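You operate a simulated robot arm through the tools that you are given. There is no shell and no other tool. Be economical: measure what you need, move in short steps, check, and stop when the job is done.

Carry out the task below with a simulated robot arm. There is one attempt and no reset: what you move stays moved.

TASK
Put the metal chunk from the top of the flask bench and the threaded casting in the large pan.
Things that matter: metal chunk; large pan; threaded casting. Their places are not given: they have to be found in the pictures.

Only the result counts: the job must be done as asked and must still hold three seconds after the hand-in. Knocking over, shifting, dropping, spilling or breaking anything else fails it.

THE ROBOT
A 7-joint arm with a two-finger parallel gripper, fixed in place. Base frame: the origin is at the foot of the arm, x ahead of it, y to its left, z up; the work surface is at about z = 0. Units: mm, rad, N and s.
With the tool pointing down near the work surface it reaches from about 240 to 620 mm from the base axis. Its first joint turns from -1.152 to 1.152 rad. Payload 2.6 kg.
The TCP is the grasp point between the finger pads, 30 mm short of the fingertips. In the tool frame z runs along the fingers and y along their closing line. Largest opening 94 mm; finger width 28, thickness 10; the body of the gripper, 50 by 96 mm, starts 55 mm behind the TCP.
Orientation is that of the tool frame in the base frame, as a unit quaternion [x, y, z, w]. With the fingers straight down and closing along the base's y, the tool's x points along the base's -x, its y along +y and its z along -z.

THE INTERFACE
- The arm moves only by the tool arm_command. Its argument "moves" is a list of rows, each a list of 6 numbers: the shift along the base's x, y, z in units of 40 mm (1.0 is 40 mm), then the turn, a rotation vector about the base's x, y, z in units of 8 degrees (1.0 is 8 degrees). In form: [[tx, ty, tz, ax, ay, az], ...]. A call has 1 to 10 rows; each row shifts and turns the commanded pose from where the row before left it. "jaw" is the closure, from 0 (fully open) to 1 (shut), set as the call begins (left out, the last holds). A call with a number of a shift or a turn outside -1 to 1 is refused whole. A row lasts 0.2 s, in which the tool goes at most 50 mm and 0.15 rad; a call with a longer step from one row to the next is refused whole, and so is a gripper value outside its range. A pose out of reach is approached as far as the arm can. The call stops where the force on the tool passes 40 N (or 10 N more than at its start, if that is more) or the arm is blocked; 0.2 s more then pass. Each finger travels about 72 mm/s and halts on what it meets, pressing with about 26 N; the grip force reading is that of the motor and also rises with nothing between the fingers. The clock runs only during rows and for 0.2 s after the last one: add rows that do not move to give the fingers time. The reply holds the time, the measured pose of the TCP, the force on the tool along the base axes, the opening and the grip force, in the units named above and with some noise, and new pictures: "views" is both (left out), scene, wrist or none.
- Cameras (640 x 400 px; columns grow to the right, rows downward): "scene" is fixed at [36.7, 442.4, 547.5]; the picture's right is [-0.72, -0.70, 0.00], its down [-0.50, 0.52, -0.69] and it looks along [0.48, -0.50, -0.72] (base axes); focal length 250 px, centre (320, 200). "wrist" rides on the gripper at [-37, 0, -58] in the tool frame; the picture's right is [0.00, -1.00, 0.00], its down [0.97, 0.00, -0.24] and it looks along [0.24, 0.00, 0.97] (tool axes); focal length 218 px, centre (320, 200).
- probe_pixels(camera, pixels): for up to 12 pixels [column, row] of the newest picture of that camera ("zoom" is the newest enlarged one), the place [x, y, z] in the base frame of the surface seen there, good to about 3 mm. It takes no simulated time.
- enlarge(camera, box): a new picture of the part [left, top, right, bottom] of that camera's present view, enlarged. It takes no simulated time.
- job_done(): hands the job in; it is judged then, once.

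Go step by step. Measure first, check grasps and placings, and put right what went wrong. The budget is 60 turns and 120 pictures, counting those below and the enlarged ones. Unless the task says otherwise, let go and move clear before handing in, and close with one line.

The tools are called after "Request:" as a command line: name --pt "numbers of a row" for each row, then --argument value for the rest, lists and objects as JSON in quotes. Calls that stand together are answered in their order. arm_command: Moves the arm, as the interface text tells. Its arguments: {"type":"object","properties":{"moves":{"type":"array"},"jaw":{"type":"number"},"views":{"type":"string","enum":["both","scene","wrist","none"]}},"required":["moves"]} The other tools are called the same way: probe_pixels (camera, pixels) gives the place of the surface under pixels of a picture; enlarge (camera, box) takes an enlarged picture of a part of a camera's view; job_done () hands the job in.

At the start:

```text
time_s: 0.0
eef_pos: [316.7, -101.8, 299.4]
tcp_rot: [0.0, 1.0, 0.0, 0.0]
ft_force: [0.4, -0.1, 0.9]
finger_gap: 93.9
gripper_force: 0.0
```

scene: 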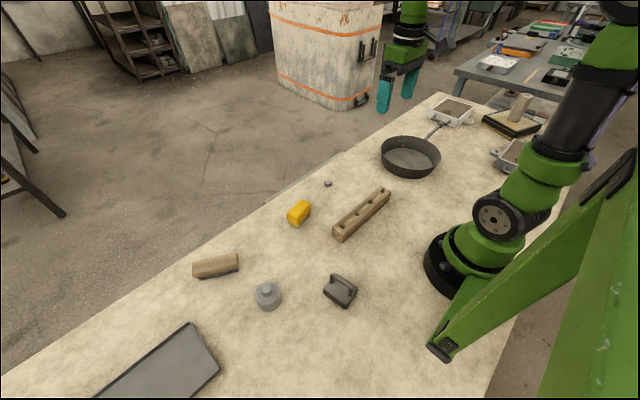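
wrist: 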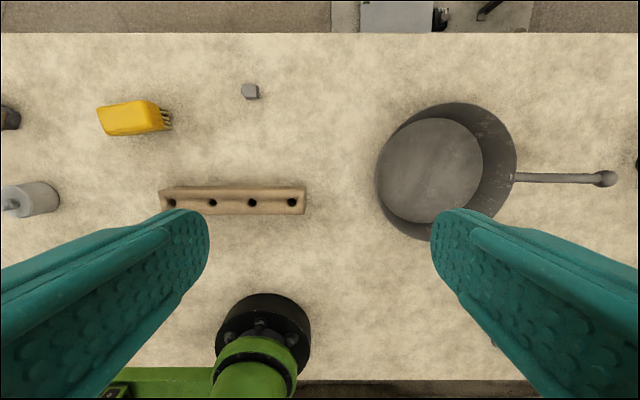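

The pictures show a pan at (410,157), a wooden holed bar at (362,214), a small grey piece at (327,183), a grey threaded thing at (267,295) and a dark item at (340,290). I'll enlarge to identify them.

Request:
enlarge --camera "scene" --box '[170, 160, 410, 310]'

Request:
enlarge --camera "scene" --box '[370, 80, 562, 200]'

Request:
enlarge --camera "wrist" --box '[0, 60, 320, 260]'

```text
2.67 times, centred on (290, 235) of scene
```

zoom: 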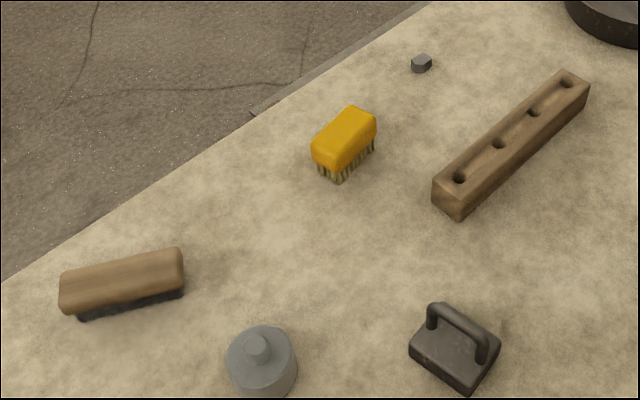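

```text
3.33 times, centred on (466, 140) of scene
```

zoom: 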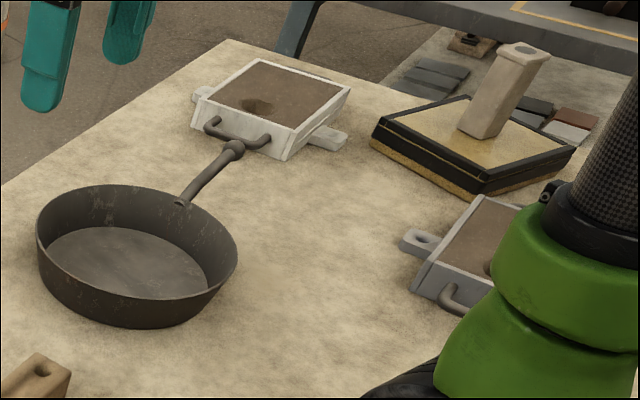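

```text
2.00 times, centred on (160, 160) of wrist
```

zoom: 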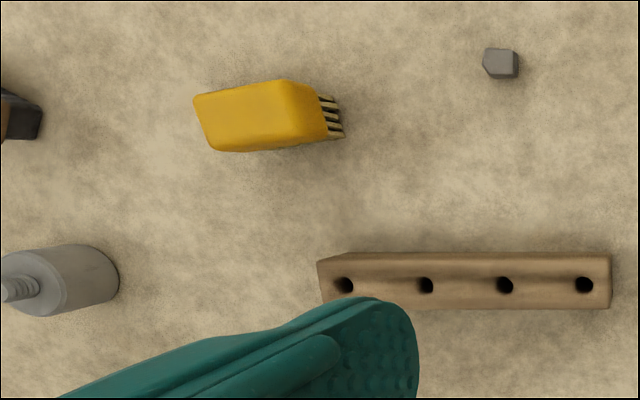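

The small grey cube at (327,183) is the metal chunk on the bench, and the grey cylinder with a threaded stub at (267,295) is the threaded casting. I'll measure both and the pan.

Request:
probe_pixels --camera "scene" --pixels '[[327, 182], [328, 186], [266, 287], [258, 296], [267, 309], [280, 296], [409, 160], [384, 148], [440, 153], [412, 137], [408, 178], [300, 205]]'

Request:
probe_pixels --camera "wrist" --pixels '[[250, 88], [243, 92], [258, 92], [256, 91], [8, 204], [30, 200], [55, 195], [430, 170], [376, 175], [516, 150], [450, 105], [232, 190]]'

Request:
enlarge --camera "scene" --box '[240, 270, 304, 320]'

Request:
enlarge --camera "scene" --box '[311, 173, 343, 193]'

```text
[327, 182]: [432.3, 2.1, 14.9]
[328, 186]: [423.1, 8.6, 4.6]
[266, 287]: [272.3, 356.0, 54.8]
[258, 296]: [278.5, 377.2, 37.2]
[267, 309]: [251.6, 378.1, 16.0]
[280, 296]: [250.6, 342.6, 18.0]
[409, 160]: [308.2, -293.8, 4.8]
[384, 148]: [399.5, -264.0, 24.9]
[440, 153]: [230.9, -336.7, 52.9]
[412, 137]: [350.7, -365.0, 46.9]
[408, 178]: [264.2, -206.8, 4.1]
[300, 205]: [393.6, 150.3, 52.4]
```

```text
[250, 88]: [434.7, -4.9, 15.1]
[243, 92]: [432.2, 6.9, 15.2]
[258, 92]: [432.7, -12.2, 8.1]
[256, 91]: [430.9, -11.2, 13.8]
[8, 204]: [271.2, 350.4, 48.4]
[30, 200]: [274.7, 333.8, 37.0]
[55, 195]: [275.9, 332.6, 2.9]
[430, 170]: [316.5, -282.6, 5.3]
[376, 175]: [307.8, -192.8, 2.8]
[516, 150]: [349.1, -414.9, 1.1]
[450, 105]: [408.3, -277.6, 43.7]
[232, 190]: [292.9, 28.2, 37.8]
```

```text
8.00 times, centred on (272, 295) of scene
```

zoom: 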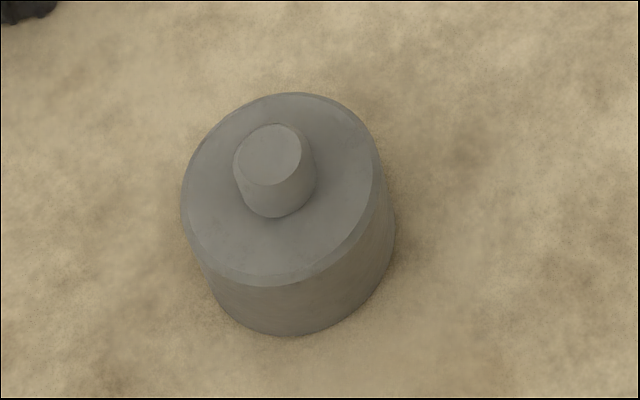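

```text
16.00 times, centred on (327, 183) of scene
```

zoom: 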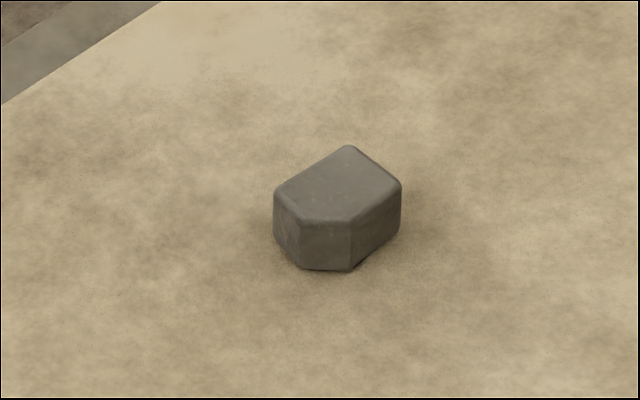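

The chunk is about 18 mm wide and 15 tall at (432,-2), and the casting is at about (272,354) with a body 37 high. The pan is centred near (315,-287), rim about z 48. I'll move above the chunk.

Request:
arm_command --pt "0.72 0.625 -0.5 0 0 0" --pt "0.72 0.625 -0.5 0 0 0" --pt "0.72 0.625 -0.5 0 0 0" --pt "0.72 0.625 -0.5 0 0 0" --pt "0 0 -0.9 0 0 0" --pt "0 0 -0.9 0 0 0" --pt "0 0 -0.9 0 0 0" --pt "0 0 -0.7 0 0 0" --pt "0 0 0 0 0 0" --jaw 0

```text
time_s: 2.0
eef_pos: [431.3, -2.8, 82.7]
tcp_rot: [0.0, 1.0, 0.0, 0.0]
ft_force: [-0.4, 0.1, -1.1]
finger_gap: 94.0
gripper_force: 0.1
```

scene: 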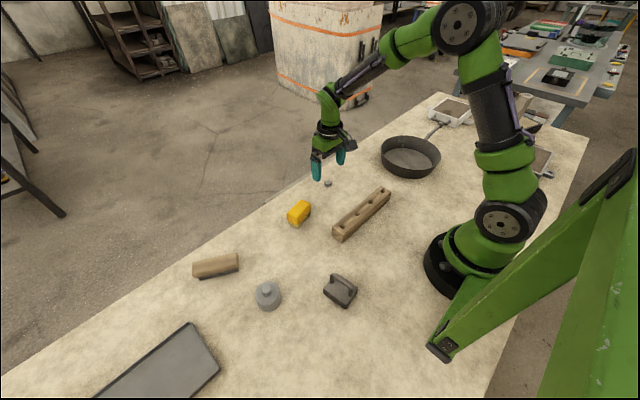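
wrist: 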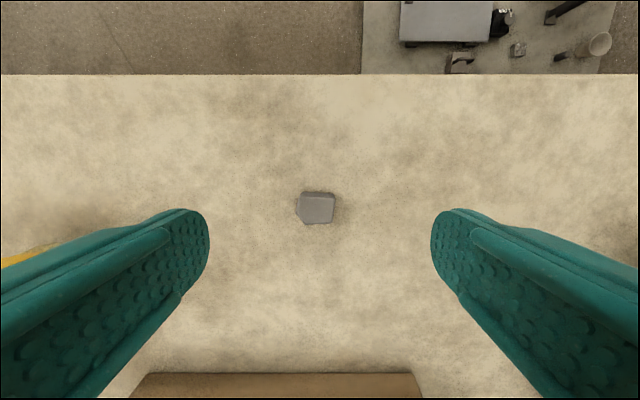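

The chunk sits between the fingers at (317,208), but another bench beyond shows a similar grey piece at (518,48). I'll check what that is and measure the chunk.

Request:
enlarge --camera "wrist" --box '[360, 0, 640, 100]'

Request:
probe_pixels --camera "wrist" --pixels '[[518, 47], [598, 45], [440, 20], [400, 60], [317, 208], [303, 208], [331, 208], [317, 196], [317, 219]]'

Request:
enlarge --camera "scene" --box '[480, 0, 640, 100]'

```text
2.29 times, centred on (500, 50) of wrist
```

zoom: 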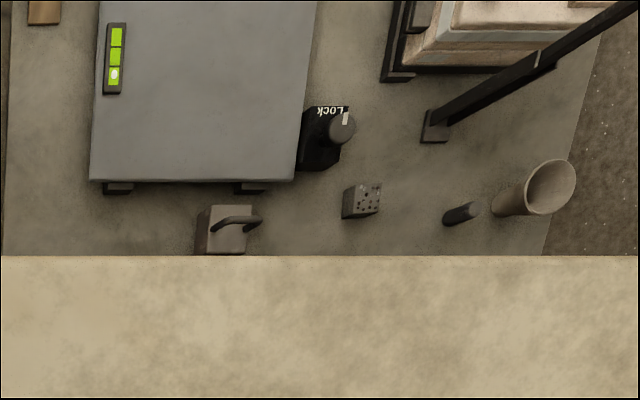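

```text
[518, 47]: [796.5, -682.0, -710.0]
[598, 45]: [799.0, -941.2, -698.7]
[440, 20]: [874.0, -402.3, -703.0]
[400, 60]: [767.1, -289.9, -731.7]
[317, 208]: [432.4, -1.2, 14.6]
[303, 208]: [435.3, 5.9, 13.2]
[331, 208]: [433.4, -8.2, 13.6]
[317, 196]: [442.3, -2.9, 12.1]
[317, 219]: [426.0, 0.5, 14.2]
```

```text
4.00 times, centred on (560, 50) of scene
```

zoom: 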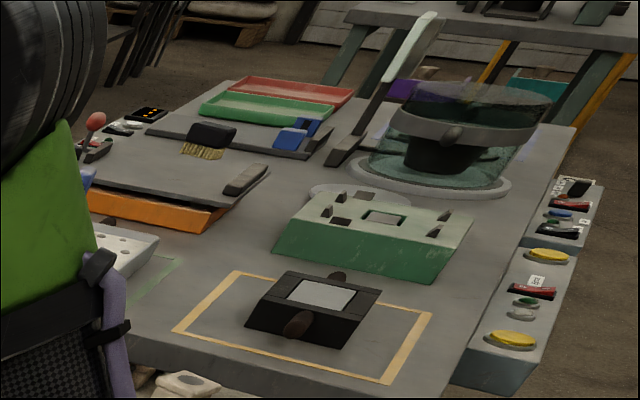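

The other piece lies on the floor mat 700 mm lower, out of reach, so the cube here is the one. I'll descend to z about 32 and then close.

Request:
arm_command --pt "0.05 0.02 -0.6 0 0 0" --pt "0 0 -0.5 0 0 0" --pt "0 0 -0.15 0 0 0" --pt "0 0 0 0 0 0" --views "none"

Request:
arm_command --pt "0 0 0 0 0 0" --pt "0 0 0 0 0 0" --pt "0 0 0 0 0 0" --pt "0 0 0 0 0 0" --pt "0 0 0 0 0 0" --jaw 1 --views "wrist"

```text
time_s: 3.0
eef_pos: [433.2, -2.5, 32.6]
tcp_rot: [0.0, 1.0, -0.001, 0.0]
ft_force: [-0.4, 0.2, 0.2]
finger_gap: 94.0
gripper_force: 0.1
```

```text
time_s: 4.2
eef_pos: [433.9, -1.6, 31.9]
tcp_rot: [0.001, 1.0, -0.001, -0.001]
ft_force: [0.9, 0.3, -0.4]
finger_gap: 22.5
gripper_force: 25.9
```

wrist: 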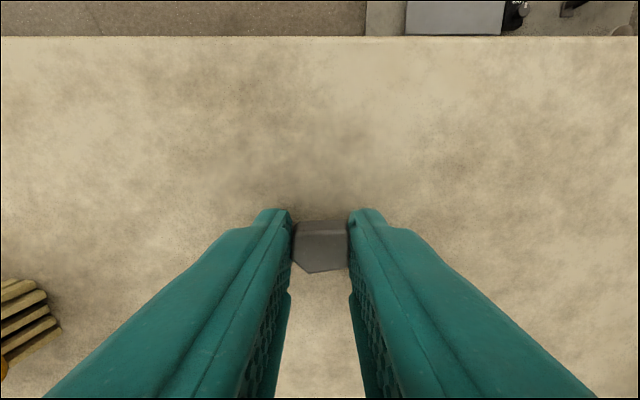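

The chunk is held (gap 22.5, force 26). I'll lift and carry it over the pan.

Request:
arm_command --pt "0 0 0.9 0 0 0" --pt "0 0 0.9 0 0 0" --pt "0 0 0.9 0 0 0" --pt "-0.35 -0.89 0 0 0 0" --pt "-0.35 -0.89 0 0 0 0" --pt "-0.35 -0.89 0 0 0 0" --pt "-0.35 -0.89 0 0 0 0" --pt "-0.35 -0.89 0 0 0 0" --pt "-0.35 -0.89 0 0 0 0" --views "none"

Request:
arm_command --pt "0 -0.89 0 0 0 0" --pt "0 -0.89 0 0 0 0" --pt "0 0 0 0 0 0"

```text
time_s: 6.2
eef_pos: [350.6, -215.6, 141.4]
tcp_rot: [-0.001, 1.0, 0.0, 0.0]
ft_force: [0.6, -0.6, -0.6]
finger_gap: 22.3
gripper_force: 26.3
```

```text
time_s: 7.0
eef_pos: [348.1, -286.6, 140.7]
tcp_rot: [0.0, 1.0, 0.0, -0.001]
ft_force: [-0.4, 0.5, -0.7]
finger_gap: 22.4
gripper_force: 25.7
```

scene: 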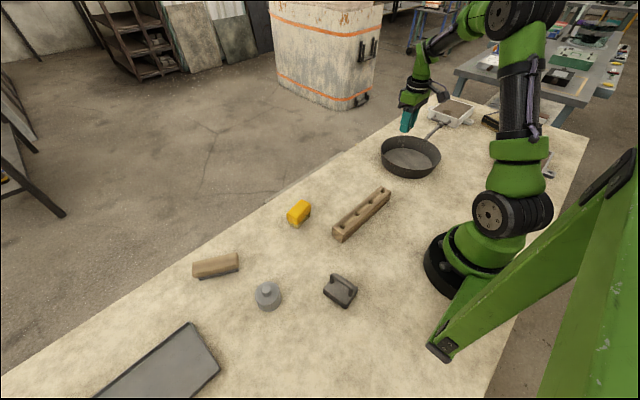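
wrist: 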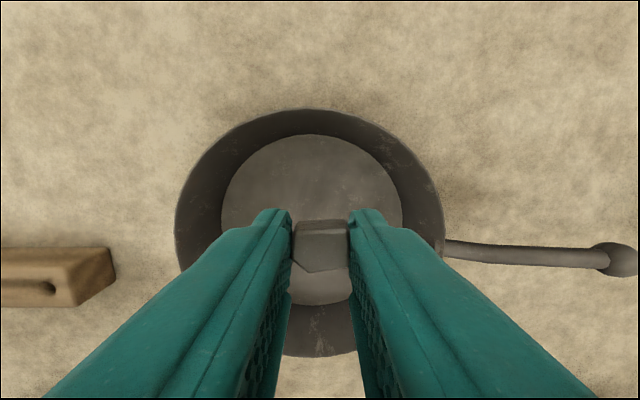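

Request:
probe_pixels --camera "wrist" --pixels '[[310, 140], [310, 110], [228, 200], [178, 220], [395, 200], [440, 220], [320, 355], [320, 310], [309, 160]]'

```text
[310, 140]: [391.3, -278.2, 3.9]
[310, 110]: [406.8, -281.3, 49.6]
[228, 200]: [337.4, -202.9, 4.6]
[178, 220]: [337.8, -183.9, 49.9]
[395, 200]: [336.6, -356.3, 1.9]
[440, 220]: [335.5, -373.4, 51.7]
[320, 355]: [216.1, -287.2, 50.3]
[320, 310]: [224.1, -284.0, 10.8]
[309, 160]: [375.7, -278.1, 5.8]
```

The pan floor is centred at (308,-279) with radius about 80, so (348,-283) is inside. I'll lower to z about 39, release partly, then rise.

Request:
arm_command --pt "0 0.1 -0.9 0 0 0" --pt "0 0 -0.9 0 0 0" --pt "0 0 -0.5 0 0 0" --pt "0 0 -0.23 0 0 0" --pt "0 0 0 0 0 0" --views "none"

Request:
arm_command --pt "0 0 0 0 0 0" --pt "0 0 0 0 0 0" --pt "0 0 0 0 0 0" --jaw 0.4 --views "wrist"

```text
time_s: 8.2
eef_pos: [350.1, -280.8, 39.1]
tcp_rot: [0.0, 1.0, 0.0, 0.0]
ft_force: [-0.4, 0.7, -0.7]
finger_gap: 22.6
gripper_force: 26.3
```

```text
time_s: 9.0
eef_pos: [349.5, -281.4, 39.6]
tcp_rot: [-0.001, 1.0, 0.0, 0.0]
ft_force: [0.6, 0.2, 0.3]
finger_gap: 56.7
gripper_force: 0.0
```

wrist: 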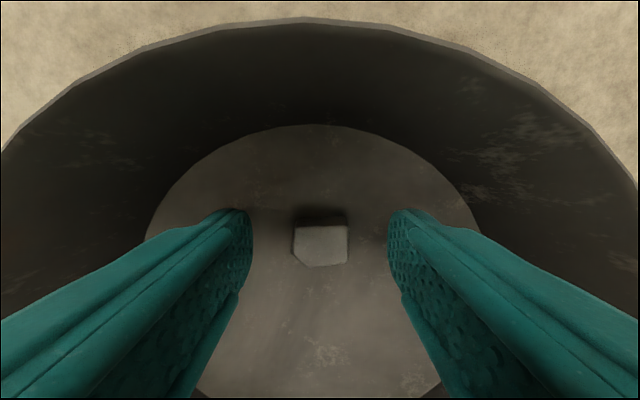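

The chunk rests on the pan floor. I'll rise and travel to above the casting.

Request:
arm_command --pt "0 0 0.95 0 0 0" --pt "0 0 0.95 0 0 0" --pt "0 0 0.95 0 0 0" --pt "0 0 0.95 0 0 0" --pt "0 1 0 0 0 0" --pt "0 1 0 0 0 0" --pt "0 1 0 0 0 0" --pt "0 1 0 0 0 0" --pt "0 1 0 0 0 0" --pt "0 1 0 0 0 0" --jaw 0 --views "none"

Request:
arm_command --pt "-0.22 1 0 0 0 0" --pt "-0.22 1 0 0 0 0" --pt "-0.22 1 0 0 0 0" --pt "-0.22 1 0 0 0 0" --pt "-0.22 1 0 0 0 0" --pt "-0.22 1 0 0 0 0" --pt "-0.22 1 0 0 0 0" --pt "-0.22 1 0 0 0 0" --pt "-0.16 1 0 0 0 0" --pt "0 0.9 0 0 0 0"

```text
time_s: 11.2
eef_pos: [348.0, -43.0, 190.1]
tcp_rot: [0.001, 1.0, 0.0, -0.001]
ft_force: [0.2, -0.2, -0.3]
finger_gap: 94.0
gripper_force: 0.2
```

```text
time_s: 13.4
eef_pos: [272.7, 354.4, 192.2]
tcp_rot: [0.001, 1.0, -0.001, 0.0]
ft_force: [0.1, -0.9, 0.7]
finger_gap: 94.1
gripper_force: 0.1
```

scene: 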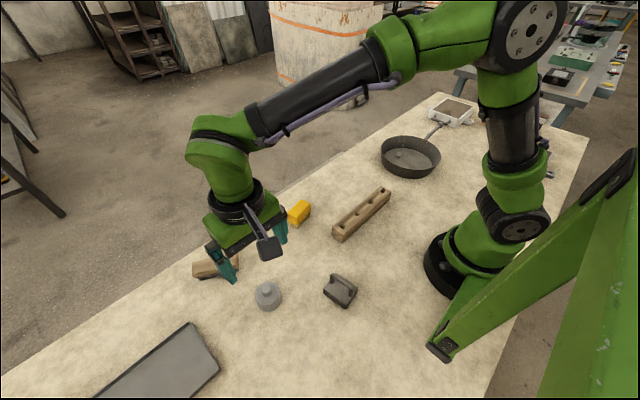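
wrist: 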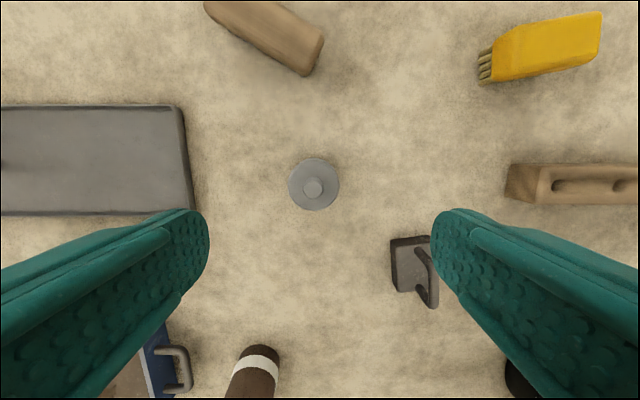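

Request:
probe_pixels --camera "wrist" --pixels '[[313, 187], [314, 162], [291, 186], [337, 186], [315, 208], [392, 240], [395, 285], [188, 150], [188, 205], [310, 72], [430, 300]]'

```text
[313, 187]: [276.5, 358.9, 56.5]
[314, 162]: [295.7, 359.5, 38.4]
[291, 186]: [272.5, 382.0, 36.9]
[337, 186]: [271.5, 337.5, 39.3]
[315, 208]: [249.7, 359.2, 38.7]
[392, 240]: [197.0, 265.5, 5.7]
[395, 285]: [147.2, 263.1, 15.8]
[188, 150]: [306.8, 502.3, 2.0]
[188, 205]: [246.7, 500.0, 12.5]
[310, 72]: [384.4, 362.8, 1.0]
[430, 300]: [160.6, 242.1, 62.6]
```

The casting centre is (273,359.5), radius about 24, and both finger sides are clear. I'll centre, descend to z about 35, and grip.

Request:
arm_command --pt "0 0.13 -0.9 0 0 0" --pt "0 0 -0.9 0 0 0" --pt "0 0 -0.9 0 0 0" --pt "0 0 -0.8 0 0 0" --pt "0 0 -0.42 0 0 0" --pt "0 0 0 0 0 0" --views "none"

Request:
arm_command --pt "0 0 0 0 0 0" --pt "0 0 0 0 0 0" --pt "0 0 0 0 0 0" --pt "0 0 0 0 0 0" --jaw 1 --views "wrist"

```text
time_s: 14.8
eef_pos: [271.6, 357.1, 34.6]
tcp_rot: [-0.001, 1.0, 0.0, 0.0]
ft_force: [-0.3, 0.0, 0.1]
finger_gap: 94.0
gripper_force: 0.0
```

```text
time_s: 15.8
eef_pos: [270.6, 358.0, 36.1]
tcp_rot: [0.0, 1.0, 0.0, 0.0]
ft_force: [-1.3, 1.1, -0.7]
finger_gap: 51.3
gripper_force: 25.9
```

wrist: 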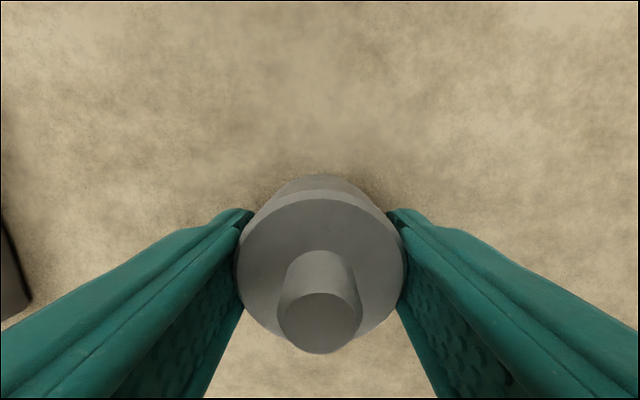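

The casting is gripped (gap 51.3). I'll lift slowly and check the hold.

Request:
arm_command --pt "0 0 0.3 0 0 0" --pt "0 0 0.6 0 0 0" --pt "0 0 0.8 0 0 0" --pt "0 0 0.8 0 0 0" --pt "0 0 0.8 0 0 0" --pt "0 0 0.5 0 0 0" --pt "0 0 0 0 0 0"

```text
time_s: 17.4
eef_pos: [272.6, 356.6, 187.0]
tcp_rot: [0.0, 1.0, 0.0, 0.0]
ft_force: [-0.7, -0.4, -2.0]
finger_gap: 51.3
gripper_force: 25.8
```

scene: 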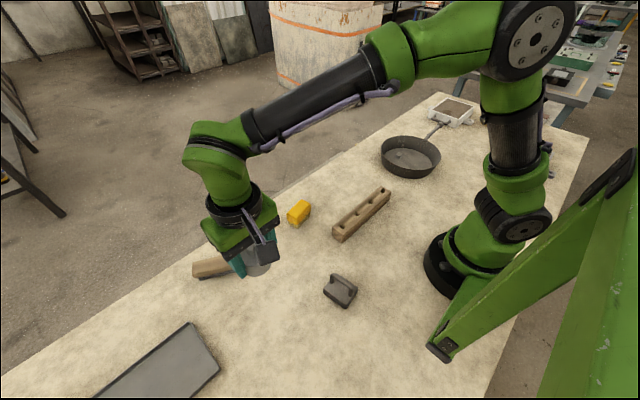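
wrist: 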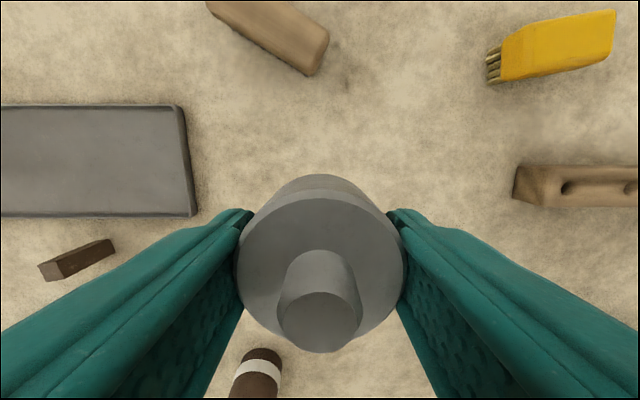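

The hold is firm. I'll carry it back to above the pan, aiming at (283,-279).

Request:
arm_command --pt "0.4 -0.94 0 0 0 0" --pt "0.4 -0.94 0 0 0 0" --pt "0.4 -0.94 0 0 0 0" --pt "0.3 -0.94 0 0 0 0" --pt "0 -0.94 0 0 0 0" --pt "0 -0.94 0 0 0 0" --pt "0 -0.94 0 0 0 0" --pt "0 -0.94 0 0 0 0" --pt "0 -0.94 0 0 0 0" --views "none"

Request:
arm_command --pt "0 -0.94 0 0 0 0" --pt "0 -0.94 0 0 0 0" --pt "0 -0.94 0 0 0 0" --pt "0 -0.94 0 0 0 0" --pt "-0.3 -0.92 0 0 0 0" --pt "-0.3 -0.92 0 0 0 0" --pt "-0.3 -0.92 0 0 0 0" --pt "-0.3 -0.92 0 0 0 0" --pt "0 0 0 0 0 0"

```text
time_s: 19.4
eef_pos: [331.6, 20.0, 187.0]
tcp_rot: [0.0, 1.0, 0.0, 0.001]
ft_force: [0.1, -1.0, -2.7]
finger_gap: 51.2
gripper_force: 26.0
```

```text
time_s: 21.4
eef_pos: [284.2, -277.5, 187.5]
tcp_rot: [0.0, 1.0, 0.001, 0.0]
ft_force: [0.5, 0.0, -3.0]
finger_gap: 51.1
gripper_force: 26.1
```

scene: 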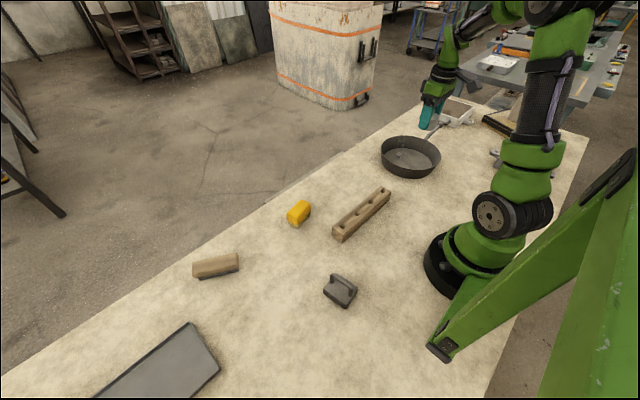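
wrist: 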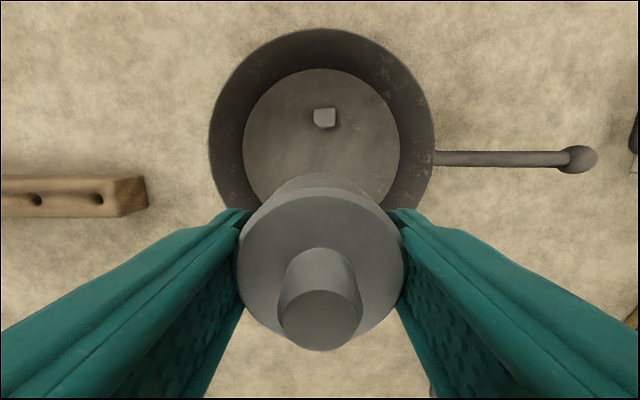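

The chunk is in the pan at (325,118) and the casting is lined up in front of it. I'll lower to just above the floor.

Request:
arm_command --pt "0 0 -0.9 0 0 0" --pt "0 0 -0.9 0 0 0" --pt "0 0 -0.9 0 0 0" --pt "0 0 -0.6 0 0 0" --pt "0 0 -0.3 0 0 0" --pt "0 0 -0.06 0 0 0" --pt "0 0 0 0 0 0"

```text
time_s: 23.0
eef_pos: [284.2, -277.6, 40.6]
tcp_rot: [0.0, 1.0, 0.001, 0.0]
ft_force: [0.4, 0.2, -1.6]
finger_gap: 50.9
gripper_force: 26.2
```

scene: 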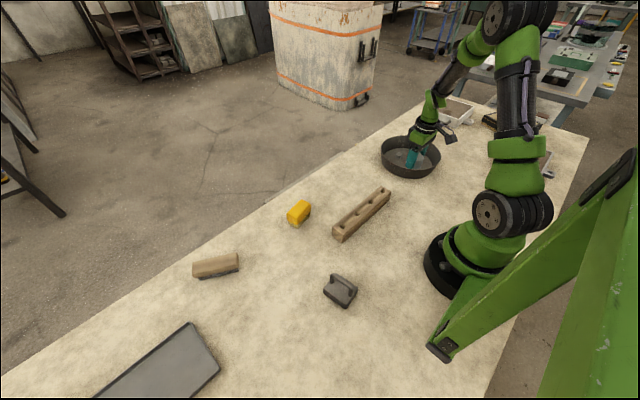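
wrist: 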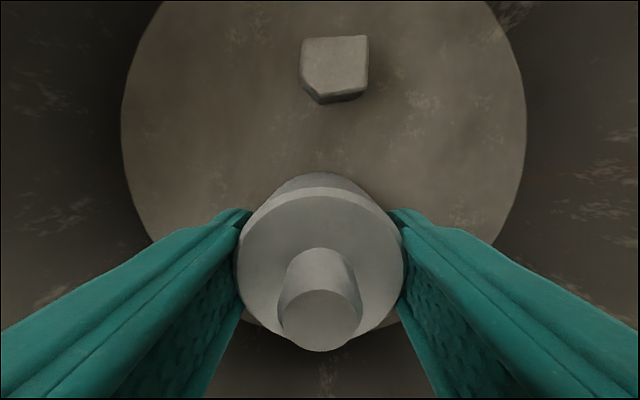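

The casting looks close to the near floor edge at (245,330), so I'll measure the floor circle before releasing.

Request:
probe_pixels --camera "wrist" --pixels '[[125, 120], [523, 120], [152, 235], [498, 235], [235, 328], [250, 335], [320, 380], [320, 360], [400, 325], [335, 70]]'

```text
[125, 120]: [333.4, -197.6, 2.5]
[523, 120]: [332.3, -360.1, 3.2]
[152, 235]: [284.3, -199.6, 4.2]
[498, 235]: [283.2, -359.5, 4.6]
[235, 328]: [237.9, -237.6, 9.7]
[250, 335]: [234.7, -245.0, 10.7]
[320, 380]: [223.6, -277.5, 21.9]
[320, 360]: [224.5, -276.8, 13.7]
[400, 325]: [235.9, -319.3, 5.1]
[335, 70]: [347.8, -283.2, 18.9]
```

The floor has radius about 84 around (308,-279), so the casting (x from 259) is well inside. I'll lower 1 mm, release partly, and rise.

Request:
arm_command --pt "0 0 -0.04 0 0 0" --pt "0 0 0 0 0 0" --views "none"

Request:
arm_command --pt "0 0 0 0 0 0" --pt "0 0 0 0 0 0" --pt "0 0 0 0 0 0" --jaw 0.2 --views "wrist"

```text
time_s: 23.6
eef_pos: [285.8, -278.3, 39.8]
tcp_rot: [0.001, 1.0, 0.0, 0.0]
ft_force: [-3.4, 4.8, 12.7]
finger_gap: 51.0
gripper_force: 25.8
```

```text
time_s: 24.4
eef_pos: [284.4, -278.1, 39.4]
tcp_rot: [0.0, 1.0, 0.0, 0.0]
ft_force: [-0.3, 0.0, 0.3]
finger_gap: 75.3
gripper_force: 0.1
```

wrist: 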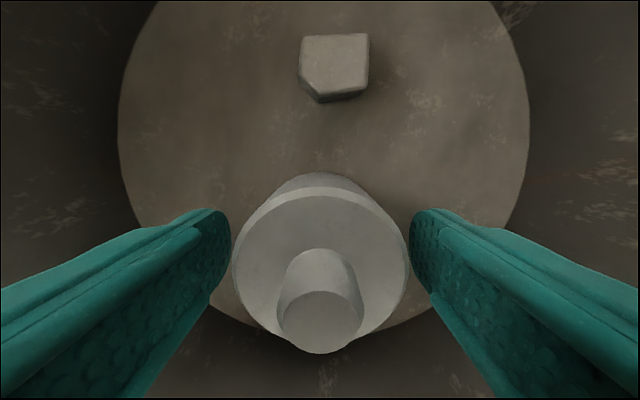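

The casting stands free on the pan floor. I'll rise and check.

Request:
arm_command --pt "0 0 0.5 0 0 0" --pt "0 0 0.9 0 0 0" --pt "0 0 0.9 0 0 0" --pt "0 0 0.9 0 0 0" --pt "0 0 0.9 0 0 0" --pt "0 0 0 0 0 0"

```text
time_s: 25.8
eef_pos: [285.2, -276.5, 203.8]
tcp_rot: [0.0, 1.0, 0.001, -0.001]
ft_force: [-0.6, -0.5, -0.2]
finger_gap: 75.3
gripper_force: 0.1
```

scene: 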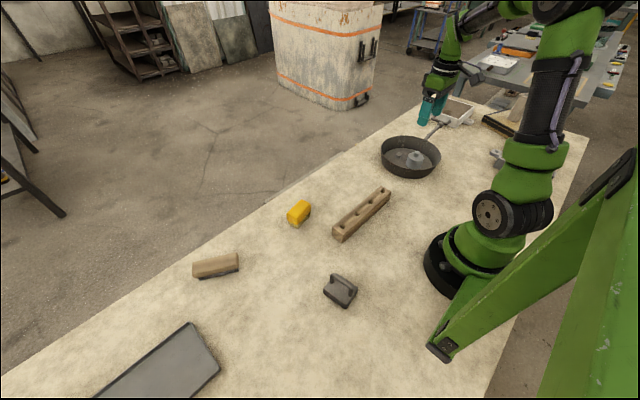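
wrist: 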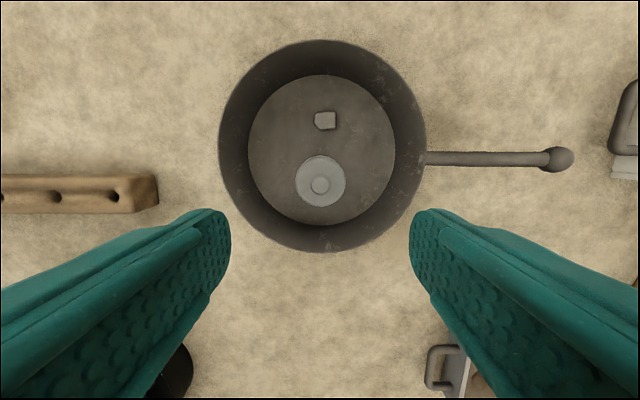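

Both pieces rest in the pan, the chunk at (325,120) and the casting at (320,182). Nothing else has moved and the gripper is clear, so I'm handing in.

Request:
job_done

```text
The job is handed in.
```

The metal chunk and the threaded casting are both in the large pan; the gripper is open and clear, and the job is handed in.
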